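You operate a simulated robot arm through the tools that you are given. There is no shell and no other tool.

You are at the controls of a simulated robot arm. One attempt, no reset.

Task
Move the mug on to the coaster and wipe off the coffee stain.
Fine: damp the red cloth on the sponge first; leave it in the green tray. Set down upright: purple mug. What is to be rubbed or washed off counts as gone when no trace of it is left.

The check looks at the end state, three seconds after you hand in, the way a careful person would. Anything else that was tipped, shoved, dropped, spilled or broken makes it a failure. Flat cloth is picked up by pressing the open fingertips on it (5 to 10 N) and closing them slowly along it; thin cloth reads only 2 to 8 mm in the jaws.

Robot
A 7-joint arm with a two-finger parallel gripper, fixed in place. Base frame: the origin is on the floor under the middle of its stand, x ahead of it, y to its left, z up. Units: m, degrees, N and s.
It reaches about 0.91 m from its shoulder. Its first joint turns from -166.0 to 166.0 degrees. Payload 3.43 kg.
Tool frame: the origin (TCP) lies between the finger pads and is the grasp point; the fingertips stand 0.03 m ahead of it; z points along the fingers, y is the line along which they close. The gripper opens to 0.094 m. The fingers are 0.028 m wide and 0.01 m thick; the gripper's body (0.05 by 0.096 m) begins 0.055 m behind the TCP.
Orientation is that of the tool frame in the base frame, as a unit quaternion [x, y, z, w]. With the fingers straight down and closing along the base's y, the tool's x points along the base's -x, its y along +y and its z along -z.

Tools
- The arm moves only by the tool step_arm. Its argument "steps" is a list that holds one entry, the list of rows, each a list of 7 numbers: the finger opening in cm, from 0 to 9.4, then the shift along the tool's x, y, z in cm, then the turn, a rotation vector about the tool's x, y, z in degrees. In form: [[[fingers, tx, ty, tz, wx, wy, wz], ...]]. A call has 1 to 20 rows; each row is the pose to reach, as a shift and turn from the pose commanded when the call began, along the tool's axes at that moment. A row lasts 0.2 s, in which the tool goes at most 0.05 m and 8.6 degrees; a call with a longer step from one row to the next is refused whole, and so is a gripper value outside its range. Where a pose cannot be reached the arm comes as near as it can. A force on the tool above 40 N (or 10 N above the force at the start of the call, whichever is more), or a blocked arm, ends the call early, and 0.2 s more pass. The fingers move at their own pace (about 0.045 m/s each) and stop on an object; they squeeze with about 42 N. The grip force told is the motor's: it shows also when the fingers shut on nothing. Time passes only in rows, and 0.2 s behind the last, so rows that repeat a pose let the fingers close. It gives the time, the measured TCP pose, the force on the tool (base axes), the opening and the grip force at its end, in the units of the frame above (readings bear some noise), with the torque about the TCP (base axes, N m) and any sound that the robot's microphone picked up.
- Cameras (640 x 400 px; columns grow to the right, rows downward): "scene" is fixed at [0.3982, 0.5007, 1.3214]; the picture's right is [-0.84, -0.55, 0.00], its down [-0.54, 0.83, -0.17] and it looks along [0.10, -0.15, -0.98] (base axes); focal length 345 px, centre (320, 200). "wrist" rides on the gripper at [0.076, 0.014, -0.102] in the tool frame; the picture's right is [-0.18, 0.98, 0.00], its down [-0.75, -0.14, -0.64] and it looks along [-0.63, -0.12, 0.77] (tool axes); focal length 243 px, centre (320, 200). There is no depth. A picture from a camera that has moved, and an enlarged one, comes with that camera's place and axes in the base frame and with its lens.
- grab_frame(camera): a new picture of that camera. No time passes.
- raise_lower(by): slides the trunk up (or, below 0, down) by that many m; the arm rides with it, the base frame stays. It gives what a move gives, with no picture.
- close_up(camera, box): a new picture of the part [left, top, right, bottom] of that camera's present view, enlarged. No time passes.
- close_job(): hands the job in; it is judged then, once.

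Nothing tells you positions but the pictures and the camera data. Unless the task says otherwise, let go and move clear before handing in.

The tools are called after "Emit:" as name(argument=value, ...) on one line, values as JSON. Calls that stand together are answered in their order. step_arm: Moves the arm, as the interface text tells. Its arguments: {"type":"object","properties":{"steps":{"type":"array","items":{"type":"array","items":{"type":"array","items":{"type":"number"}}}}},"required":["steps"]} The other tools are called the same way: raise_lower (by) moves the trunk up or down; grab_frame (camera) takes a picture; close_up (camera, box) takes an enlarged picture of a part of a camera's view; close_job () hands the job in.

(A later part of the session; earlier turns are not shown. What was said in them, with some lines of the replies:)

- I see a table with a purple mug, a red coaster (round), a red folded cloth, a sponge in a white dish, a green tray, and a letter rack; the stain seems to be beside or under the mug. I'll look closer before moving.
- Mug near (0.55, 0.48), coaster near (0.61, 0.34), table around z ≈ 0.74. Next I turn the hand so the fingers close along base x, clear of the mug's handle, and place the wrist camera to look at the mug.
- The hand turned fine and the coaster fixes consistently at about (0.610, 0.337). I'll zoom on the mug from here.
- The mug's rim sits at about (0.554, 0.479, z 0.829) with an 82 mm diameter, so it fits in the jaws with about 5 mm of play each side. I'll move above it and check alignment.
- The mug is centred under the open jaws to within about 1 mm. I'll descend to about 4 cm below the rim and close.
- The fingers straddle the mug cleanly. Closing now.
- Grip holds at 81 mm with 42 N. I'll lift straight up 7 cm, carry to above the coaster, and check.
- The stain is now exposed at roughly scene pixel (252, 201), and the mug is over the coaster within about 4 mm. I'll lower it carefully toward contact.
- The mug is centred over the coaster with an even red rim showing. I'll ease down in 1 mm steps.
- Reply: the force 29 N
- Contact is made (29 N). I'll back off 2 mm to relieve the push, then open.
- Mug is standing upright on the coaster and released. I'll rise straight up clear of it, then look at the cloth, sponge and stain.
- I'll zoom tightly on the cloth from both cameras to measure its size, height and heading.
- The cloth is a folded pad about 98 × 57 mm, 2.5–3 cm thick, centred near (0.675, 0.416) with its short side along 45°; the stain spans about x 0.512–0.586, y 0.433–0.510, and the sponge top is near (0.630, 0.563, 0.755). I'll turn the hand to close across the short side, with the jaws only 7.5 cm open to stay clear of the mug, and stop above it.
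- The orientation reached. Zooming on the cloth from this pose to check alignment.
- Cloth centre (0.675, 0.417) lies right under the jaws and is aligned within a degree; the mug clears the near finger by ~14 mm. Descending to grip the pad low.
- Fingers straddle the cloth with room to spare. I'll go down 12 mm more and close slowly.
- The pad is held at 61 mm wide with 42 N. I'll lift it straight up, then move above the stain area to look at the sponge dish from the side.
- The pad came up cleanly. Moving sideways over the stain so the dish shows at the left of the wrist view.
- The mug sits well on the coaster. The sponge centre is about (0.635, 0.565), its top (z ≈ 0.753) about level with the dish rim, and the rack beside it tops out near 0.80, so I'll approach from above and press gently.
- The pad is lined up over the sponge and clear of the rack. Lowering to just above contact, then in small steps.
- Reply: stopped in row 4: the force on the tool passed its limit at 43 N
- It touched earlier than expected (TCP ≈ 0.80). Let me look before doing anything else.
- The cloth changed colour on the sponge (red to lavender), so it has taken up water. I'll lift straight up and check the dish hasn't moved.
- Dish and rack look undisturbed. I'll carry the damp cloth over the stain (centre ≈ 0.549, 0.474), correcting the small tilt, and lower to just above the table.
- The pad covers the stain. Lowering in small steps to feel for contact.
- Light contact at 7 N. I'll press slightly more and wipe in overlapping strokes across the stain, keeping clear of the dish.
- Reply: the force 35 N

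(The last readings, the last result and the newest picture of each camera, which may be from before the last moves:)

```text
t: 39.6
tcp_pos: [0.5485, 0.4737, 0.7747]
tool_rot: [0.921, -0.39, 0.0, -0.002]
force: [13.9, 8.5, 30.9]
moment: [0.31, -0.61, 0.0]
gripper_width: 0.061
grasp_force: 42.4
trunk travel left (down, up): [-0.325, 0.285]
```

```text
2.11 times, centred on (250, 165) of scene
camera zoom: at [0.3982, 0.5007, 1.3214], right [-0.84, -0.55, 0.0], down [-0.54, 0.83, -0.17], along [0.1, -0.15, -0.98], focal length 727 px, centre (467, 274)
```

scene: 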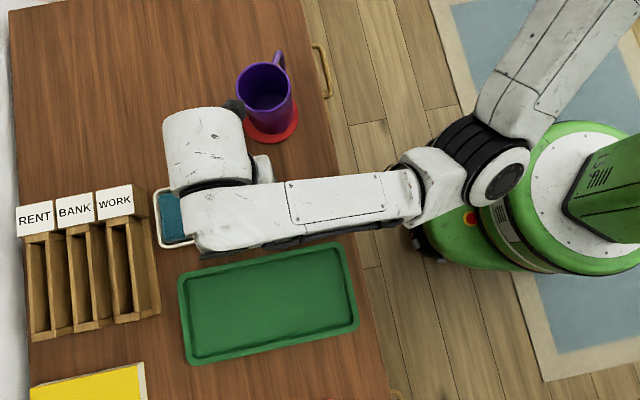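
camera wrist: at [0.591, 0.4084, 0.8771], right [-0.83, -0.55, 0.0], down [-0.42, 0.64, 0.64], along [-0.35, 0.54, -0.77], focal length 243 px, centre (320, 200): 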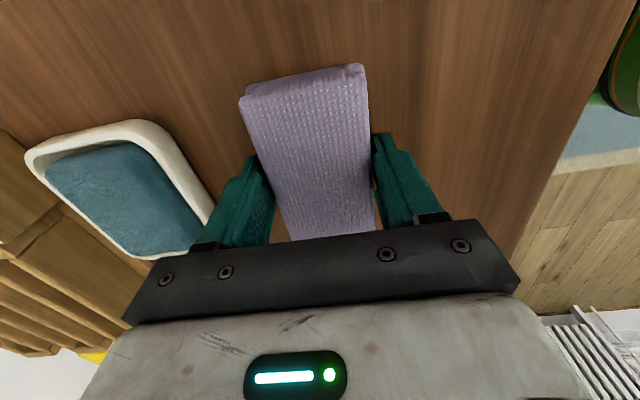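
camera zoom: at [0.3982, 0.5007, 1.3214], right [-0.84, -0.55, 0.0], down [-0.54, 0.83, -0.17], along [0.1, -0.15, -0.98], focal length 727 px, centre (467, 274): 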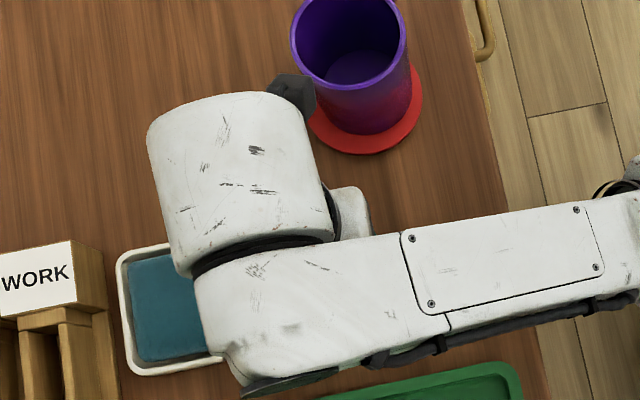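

Force rose to about 31 N, so I'll ease off half a millimetre and do the remaining strokes on the tray-side half, plus lengthwise strokes.

Emit:
step_arm(steps=[[[5.0, -0.5, 0.5, -0.06, 0, 0, 0], [5.0, -1.2, 1.4, -0.06, 0, 0, 0], [5.0, -1.4, 2.3, -0.06, 0, 0, 0], [5.0, -1.4, 1.3, -0.06, 0, 0, 0], [5.0, -1.4, 0.3, -0.06, 0, 0, 0], [5.0, -1.4, -0.8, -0.06, 0, 0, 0], [5.0, -1.4, -1.8, -0.06, 0, 0, 0], [5.0, -1.4, -2.5, -0.06, 0, 0, 0], [5.0, -0.4, -2.3, -0.06, 0, 0, 0], [5.0, 0.6, -2.0, -0.06, 0, 0, 0], [5.0, 1.4, -1.6, -0.06, 0, 0, 0], [5.0, 0.4, -1.2, -0.06, 0, 0, 0], [5.0, -0.6, -0.8, -0.06, 0, 0, 0], [5.0, -1.4, -0.3, -0.06, 0, 0, 0], [5.0, -0.4, 0.3, -0.06, 0, 0, 0], [5.0, 0.6, 0.8, -0.06, 0, 0, 0], [5.0, 1.4, 1.4, -0.06, 0, 0, 0], [5.0, 0.4, 1.8, -0.06, 0, 0, 0], [5.0, -0.6, 2.2, -0.06, 0, 0, 0], [5.0, -1.4, 2.2, -0.06, 0, 0, 0]]])

```text
t: 43.8
tcp_pos: [0.5232, 0.4671, 0.7732]
tool_rot: [0.921, -0.391, -0.001, 0.001]
force: [4.2, -4.7, 13.5]
moment: [0.21, -0.42, -0.17]
gripper_width: 0.0608
grasp_force: 41.9
trunk travel left (down, up): [-0.325, 0.285]
```

Strokes done. I'll lift clear and shift over towards the tray so both cameras can see the stain area.

Emit:
step_arm(steps=[[[5.0, 0, 0, -1, 0, 0, 0], [5.0, 0, 0, -3, 0, 0, 0], [5.0, 0, 0, -6, 0, 0, 0], [5.0, 0, 0, -9, 0, 0, 0], [5.0, 0, 0, -12, 0, 0, 0], [5.0, -3, -0.6, -12.5, 0, 0, 0], [5.0, -6, -1.2, -12.5, 0, 0, 0], [5.0, -9, -1.8, -12.5, 0, 0, 0], [5.0, -12, -2.4, -12.5, 0, 0, 0], [5.0, -15.4, -3.2, -12.5, 0, 0, 0], [5.0, -15.4, -3.2, -12.5, 0, 0, 0]]])

Emit:
grab_frame(camera="wrist")

Emit:
grab_frame(camera="scene")

Emit:
close_up(camera="scene", box=[200, 150, 310, 250])

```text
t: 46.2
tcp_pos: [0.4404, 0.6017, 0.8989]
tool_rot: [0.921, -0.39, 0.001, 0.0]
force: [0.1, 0.7, -0.7]
moment: [-0.07, 0.0, 0.01]
gripper_width: 0.0608
grasp_force: 41.6
trunk travel left (down, up): [-0.325, 0.285]
```

```text
taken
camera wrist: at [0.4824, 0.5368, 1.0017], right [-0.83, -0.55, 0.0], down [-0.42, 0.64, 0.64], along [-0.35, 0.54, -0.77], focal length 243 px, centre (320, 200)
```

wrist: 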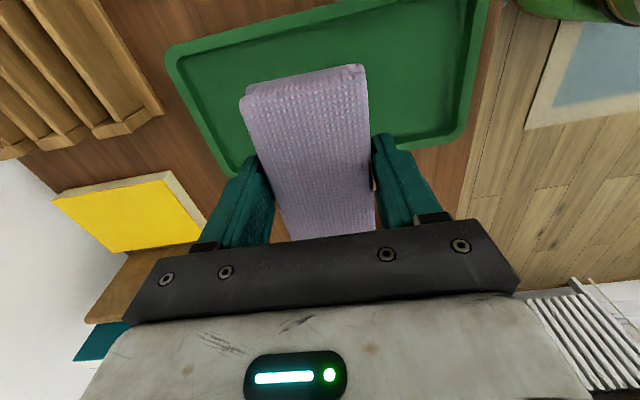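

```text
taken
```

scene: 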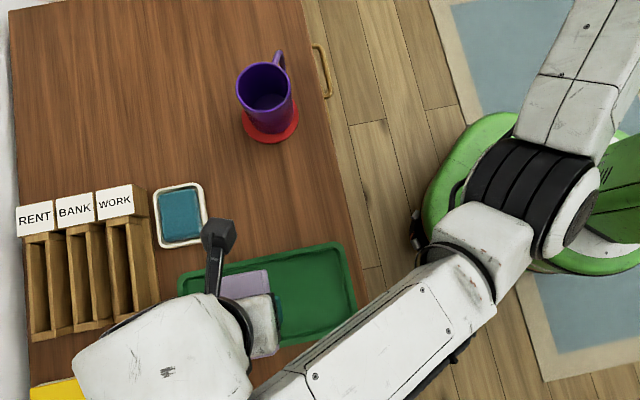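

```text
4.00 times, centred on (255, 200) of scene
camera zoom: at [0.3982, 0.5007, 1.3214], right [-0.84, -0.55, 0.0], down [-0.54, 0.83, -0.17], along [0.1, -0.15, -0.98], focal length 1381 px, centre (580, 200)
```

zoom: 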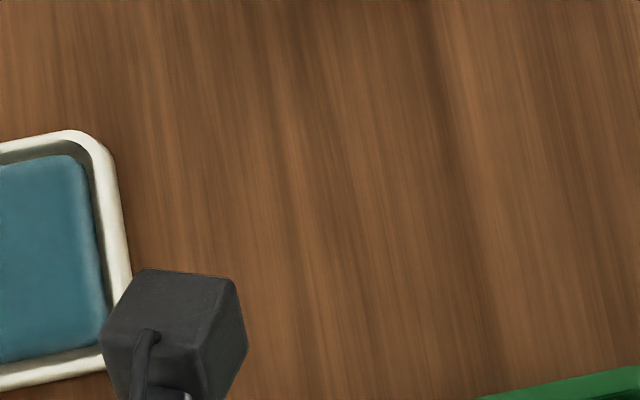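

The stain area reads clean in the scene view (a corner is hidden by the wrist camera). I'll rotate the hand 90° over the tray so the pad lies along the tray's long side, then check again.

Emit:
step_arm(steps=[[[5.0, 0, 0, 0, 0, 0, 8], [5.0, 0, 0, 0, 0, 0, 16], [5.0, 0, 0, 0, 0, 0, 24], [5.0, 0, 0, 0, 0, 0, 32], [5.0, 0, 0, 0, 0, 0, 40], [5.0, 0, 0, 0, 0, 0, 48], [5.0, -0.2, 0.1, 0, 0, 0, 56], [5.0, -0.4, 0.2, 0, 0, 0, 64], [5.0, -0.6, 0.3, 0, 0, 0, 72], [5.0, -0.8, 0.4, 0, 0, 0, 80], [5.0, -0.8, 0.4, 0, 0, 0, 88], [5.0, -0.8, 0.4, 0, 0, 0, 89], [5.0, -0.8, 0.4, 0, 0, 0, 89]]])

Emit:
grab_frame(camera="wrist")

Emit:
grab_frame(camera="scene")

Emit:
close_up(camera="scene", box=[200, 150, 310, 250])

```text
t: 49.0
tcp_pos: [0.4319, 0.6026, 0.8988]
tool_rot: [-0.382, 0.924, 0.0, -0.002]
force: [-1.2, 0.3, -0.6]
moment: [-0.03, 0.0, 0.01]
gripper_width: 0.0609
grasp_force: 41.8
trunk travel left (down, up): [-0.325, 0.285]
```

```text
taken
camera wrist: at [0.367, 0.5598, 1.0028], right [-0.56, 0.83, 0.0], down [0.63, 0.43, 0.64], along [0.53, 0.36, -0.77], focal length 243 px, centre (320, 200)
```

wrist: 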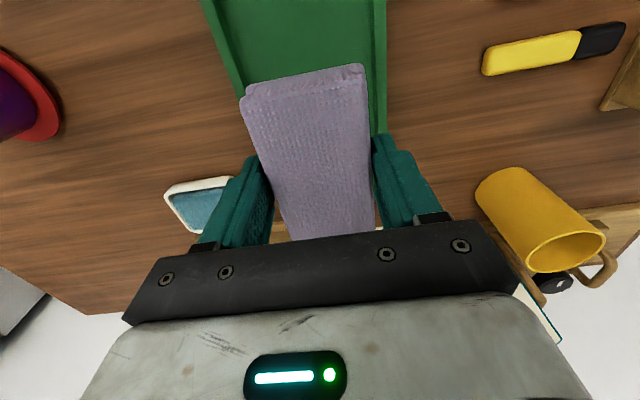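

```text
taken
```

scene: 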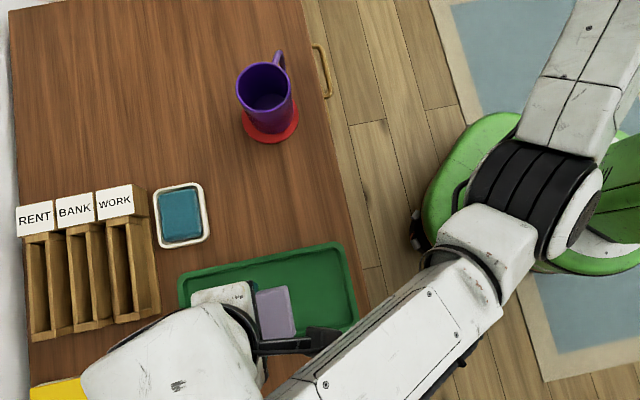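

```text
4.00 times, centred on (255, 200) of scene
camera zoom: at [0.3982, 0.5007, 1.3214], right [-0.84, -0.55, 0.0], down [-0.54, 0.83, -0.17], along [0.1, -0.15, -0.98], focal length 1381 px, centre (580, 200)
```

zoom: 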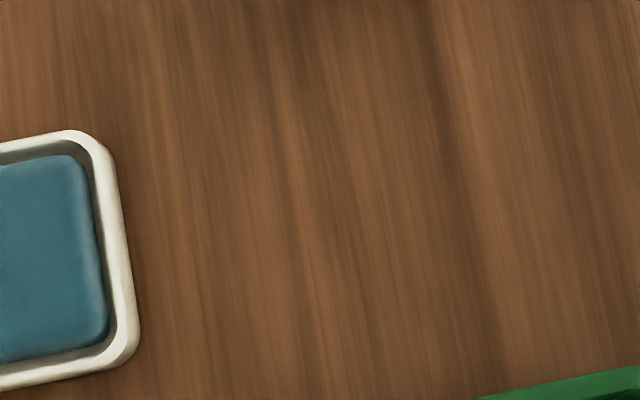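

The stain is completely gone and the dish, rack and mug are where they should be. The pad is about 4 mm off the tray's centre line; I'll correct that and lower it into the tray.

Emit:
step_arm(steps=[[[5.0, 0, -0.4, 0, 0, 0, 0], [5.0, 0, -0.4, 2.5, 0, 0, 0], [5.0, 0, -0.4, 5, 0, 0, 0], [5.0, 0, -0.4, 7.5, 0, 0, 0], [5.0, 0, -0.4, 9.5, 0, 0, 0], [5.0, 0, -0.4, 10.8, 0, 0, 0], [5.0, 0, -0.4, 10.8, 0, 0, 0]]])

Emit:
grab_frame(camera="wrist")

Emit:
grab_frame(camera="scene")

```text
t: 50.6
tcp_pos: [0.4327, 0.602, 0.7915]
tool_rot: [-0.383, 0.924, -0.001, -0.001]
force: [0.1, -0.7, -1.1]
moment: [-0.02, 0.0, 0.0]
gripper_width: 0.0606
grasp_force: 41.9
trunk travel left (down, up): [-0.325, 0.285]
```

```text
taken
camera wrist: at [0.3696, 0.556, 0.8949], right [-0.56, 0.83, 0.0], down [0.63, 0.43, 0.64], along [0.53, 0.36, -0.77], focal length 243 px, centre (320, 200)
```

wrist: 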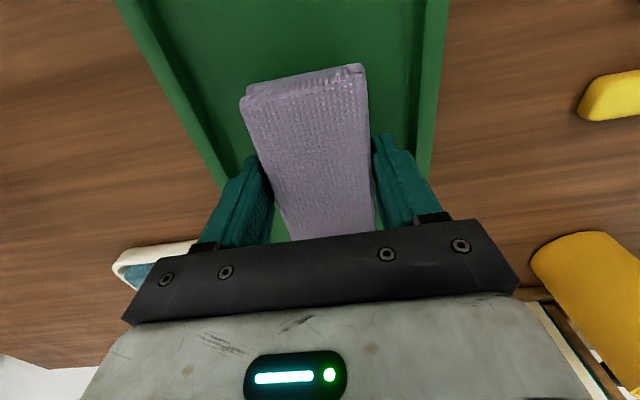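

```text
taken
```

scene: 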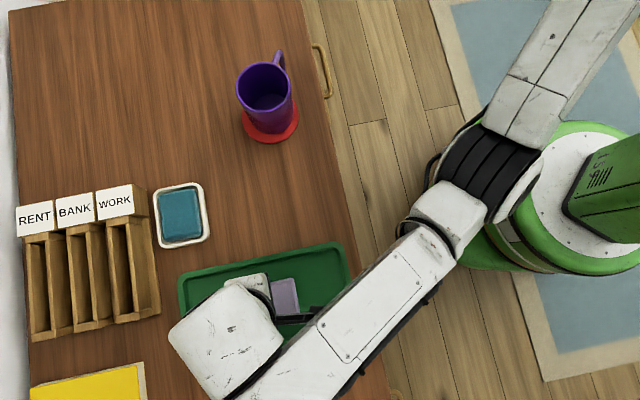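

The pad is well inside the tray. Lowering in 2 mm steps to touch down.

Emit:
step_arm(steps=[[[5.0, 0, 0, 0.3, 0, 0, 0], [5.0, 0, 0, 0.5, 0, 0, 0], [5.0, 0, 0, 0.7, 0, 0, 0], [5.0, 0, 0, 0.85, 0, 0, 0], [5.0, 0, 0, 0.85, 0, 0, 0]]])

```text
t: 51.8
tcp_pos: [0.4348, 0.6016, 0.7824]
tool_rot: [-0.383, 0.924, 0.0, -0.001]
force: [-0.3, 0.3, -0.2]
moment: [0.0, 0.0, 0.01]
gripper_width: 0.0609
grasp_force: 42.5
trunk travel left (down, up): [-0.325, 0.285]
```

Emit:
step_arm(steps=[[[5.0, 0, 0, 0.1, 0, 0, 0], [5.0, 0, 0, 0.2, 0, 0, 0], [5.0, 0, 0, 0.3, 0, 0, 0], [5.0, 0, 0, 0.3, 0, 0, 0]]])

```text
t: 52.8
tcp_pos: [0.4344, 0.6022, 0.7799]
tool_rot: [-0.383, 0.924, 0.001, -0.001]
force: [0.3, -0.1, -0.5]
moment: [-0.01, 0.05, 0.01]
gripper_width: 0.0609
grasp_force: 42.3
trunk travel left (down, up): [-0.325, 0.285]
```

Emit:
step_arm(steps=[[[5.0, 0, 0, 0.1, 0, 0, 0], [5.0, 0, 0, 0.2, 0, 0, 0], [5.0, 0, 0, 0.2, 0, 0, 0]]])

```text
t: 53.6
tcp_pos: [0.434, 0.6011, 0.7799]
tool_rot: [-0.383, 0.924, 0.001, 0.0]
force: [3.0, -2.4, 11.7]
moment: [-0.34, -0.17, 0.02]
gripper_width: 0.0607
grasp_force: 42.3
trunk travel left (down, up): [-0.325, 0.285]
```

Touchdown at about 12 N. I'll ease off 1 mm and open to 7.3 cm, which stays within the tray walls.

Emit:
step_arm(steps=[[[5.0, 0, 0, -0.1, 0, 0, 0], [6.2, 0, 0, -0.1, 0, 0, 0], [6.6, 0, 0, -0.1, 0, 0, 0], [7.0, 0, 0, -0.1, 0, 0, 0], [7.3, 0, 0, -0.1, 0, 0, 0], [7.3, 0, 0, -0.1, 0, 0, 0]]])

Emit:
grab_frame(camera="wrist")

```text
t: 55.0
tcp_pos: [0.4341, 0.6011, 0.7783]
tool_rot: [-0.383, 0.924, 0.0, -0.001]
force: [0.1, 0.4, 1.9]
moment: [-0.06, -0.08, -0.04]
gripper_width: 0.0734
grasp_force: 0.1
trunk travel left (down, up): [-0.325, 0.285]
```

```text
taken
camera wrist: at [0.3693, 0.5567, 0.881], right [-0.57, 0.82, 0.0], down [0.63, 0.43, 0.64], along [0.53, 0.36, -0.77], focal length 243 px, centre (320, 200)
```

wrist: 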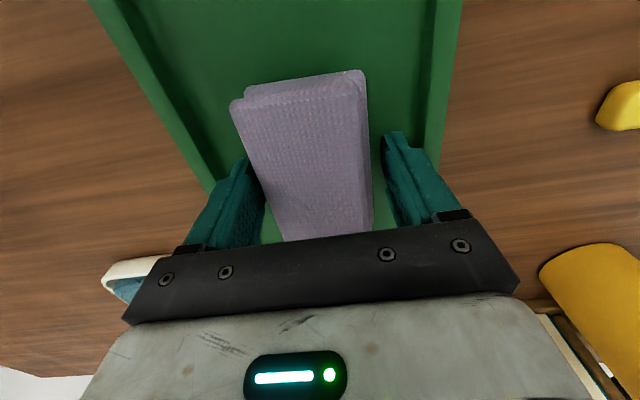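

The cloth is released, lying a bit nearer the left finger. I'll shift 3 mm to free that side, then rise straight up slowly.

Emit:
step_arm(steps=[[[7.3, 0, -0.15, -0.1, 0, 0, 0], [7.3, 0, -0.3, -0.2, 0, 0, 0], [7.3, 0, -0.3, -0.8, 0, 0, 0], [7.3, 0, -0.3, -1.8, 0, 0, 0], [7.3, 0, -0.3, -3.2, 0, 0, 0], [7.3, 0, -0.3, -5, 0, 0, 0], [7.3, 0, -0.3, -8, 0, 0, 0], [7.3, 0, -0.3, -11, 0, 0, 0], [7.3, 0, -0.3, -14, 0, 0, 0], [7.3, 0, -0.3, -14, 0, 0, 0]]])

Emit:
grab_frame(camera="wrist")

Emit:
grab_frame(camera="scene")

```text
t: 57.2
tcp_pos: [0.4368, 0.6004, 0.9193]
tool_rot: [-0.382, 0.924, 0.0, 0.0]
force: [-0.2, 1.5, 0.0]
moment: [-0.02, 0.01, 0.0]
gripper_width: 0.073
grasp_force: 0.1
trunk travel left (down, up): [-0.325, 0.285]
```

```text
taken
camera wrist: at [0.3721, 0.5554, 1.0218], right [-0.57, 0.82, 0.0], down [0.63, 0.43, 0.64], along [0.53, 0.36, -0.77], focal length 243 px, centre (320, 200)
```

wrist: 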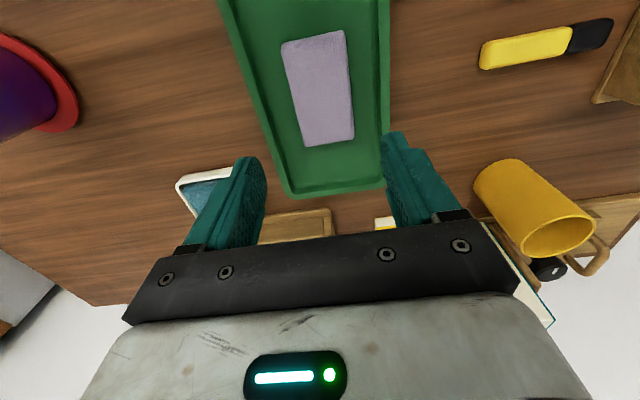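

```text
taken
```

scene: 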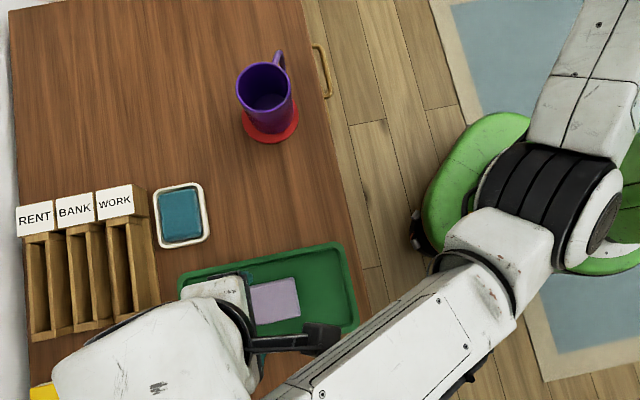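

The cloth rests flat in the tray. I'll retreat up and back, then do a final inspection.

Emit:
step_arm(steps=[[[7.3, 0, 0, -3, 0, 0, 0], [7.3, 0, 0, -6, 0, 0, 0], [7.3, 0, 0, -10, 0, 0, 0], [7.3, 3, -1.5, -10, 0, 0, 0], [7.3, 6, -3, -10, 0, 0, 0], [7.3, 9, -4.5, -10, 0, 0, 0], [7.3, 12, -6, -10, 0, 0, 0], [7.3, 15, -7.5, -10, 0, 0, 0], [7.3, 18, -9.3, -10, 0, 0, 0], [7.3, 18, -9.3, -10, 0, 0, 0]]])

Emit:
grab_frame(camera="wrist")

Emit:
grab_frame(camera="scene")

Emit:
close_up(camera="scene", box=[180, 40, 330, 240])

Emit:
close_up(camera="scene", box=[140, 160, 370, 370])

```text
t: 59.4
tcp_pos: [0.3733, 0.4043, 1.0206]
tool_rot: [-0.382, 0.924, 0.0, -0.001]
force: [0.8, -0.3, -0.2]
moment: [0.01, -0.01, 0.0]
gripper_width: 0.073
grasp_force: 0.0
trunk travel left (down, up): [-0.325, 0.285]
```

```text
taken
camera wrist: at [0.309, 0.3605, 1.1235], right [-0.57, 0.82, 0.0], down [0.63, 0.43, 0.64], along [0.53, 0.36, -0.77], focal length 243 px, centre (320, 200)
```

wrist: 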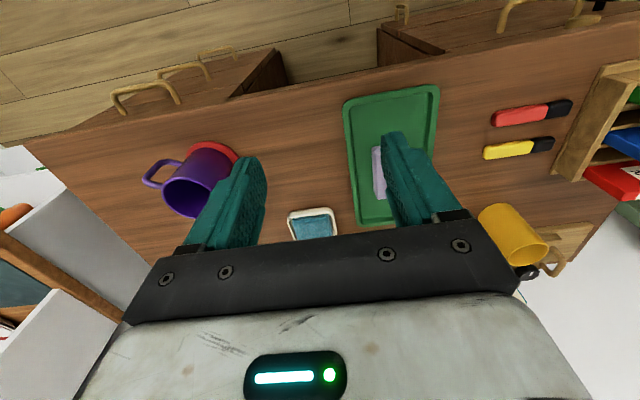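

```text
taken
```

scene: 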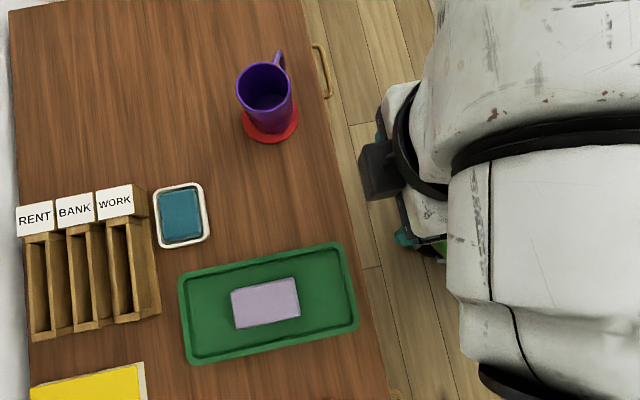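

```text
2.00 times, centred on (255, 140) of scene
camera zoom: at [0.3982, 0.5007, 1.3214], right [-0.84, -0.55, 0.0], down [-0.54, 0.83, -0.17], along [0.1, -0.15, -0.98], focal length 690 px, centre (450, 320)
```

zoom: 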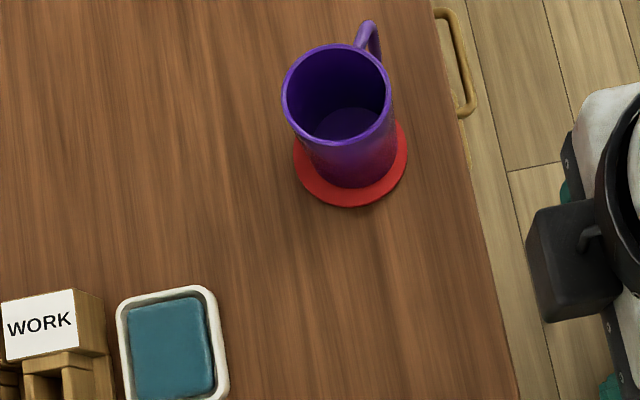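

```text
1.90 times, centred on (255, 265) of scene
camera zoom: at [0.3982, 0.5007, 1.3214], right [-0.84, -0.55, 0.0], down [-0.54, 0.83, -0.17], along [0.1, -0.15, -0.98], focal length 658 px, centre (444, 76)
```

zoom: 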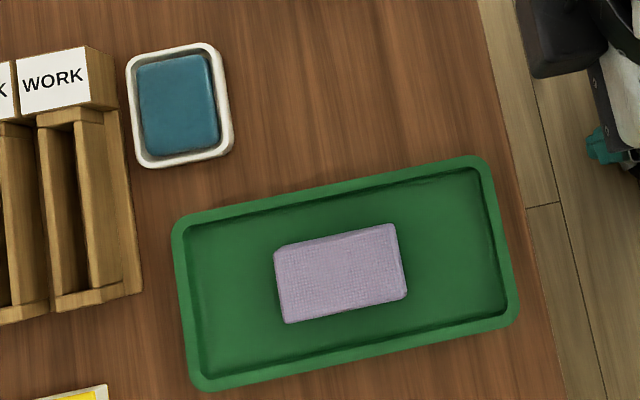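

Everything looks in place; one last tight zoom on the former stain area and on the mug before handing in.

Emit:
close_up(camera="scene", box=[215, 165, 295, 235])

Emit:
close_up(camera="wrist", box=[130, 120, 350, 250])

```text
5.71 times, centred on (255, 200) of scene
camera zoom: at [0.3982, 0.5007, 1.3214], right [-0.84, -0.55, 0.0], down [-0.54, 0.83, -0.17], along [0.1, -0.15, -0.98], focal length 1973 px, centre (691, 200)
```

zoom: 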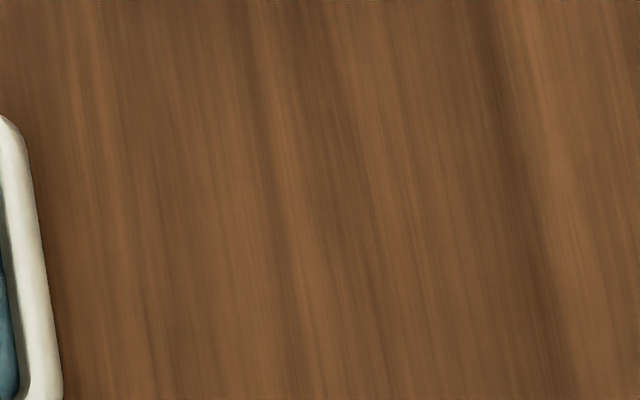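

```text
2.91 times, centred on (240, 185) of wrist
camera zoom: at [0.309, 0.3605, 1.1235], right [-0.57, 0.82, 0.0], down [0.63, 0.43, 0.64], along [0.53, 0.36, -0.77], focal length 706 px, centre (553, 244)
```

zoom: 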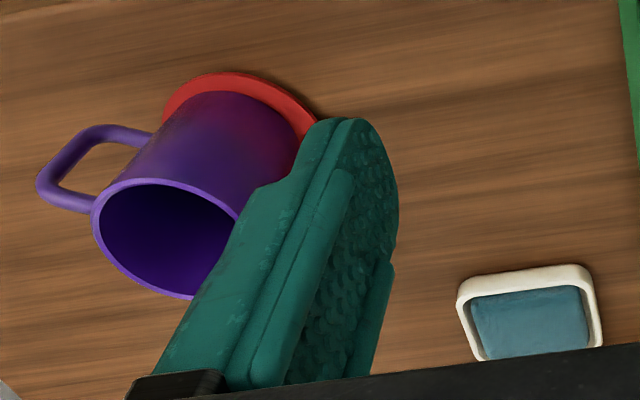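

The wood where the stain was shows only plain grain. The mug stands upright on the coaster, the damp cloth lies in the green tray, and nothing else has moved. The arm is clear, so I'm handing in.

Emit:
close_job()

```text
The job is handed in.
```

The job is handed in. The purple mug stands upright on the coaster, and the coffee stain is wiped off with no trace in the last close-up.

I pressed the red cloth on the sponge first and it turned lavender at once, which I took as a sign it was damp. I then wiped the stain with it and left it lying flat in the green tray.

One press went harder than I meant: the cloth met the sponge sooner than expected, and the arm stopped at 43 N. The sponge dish, letter rack and tray look undisturbed in the final pictures, and the arm is clear of everything.
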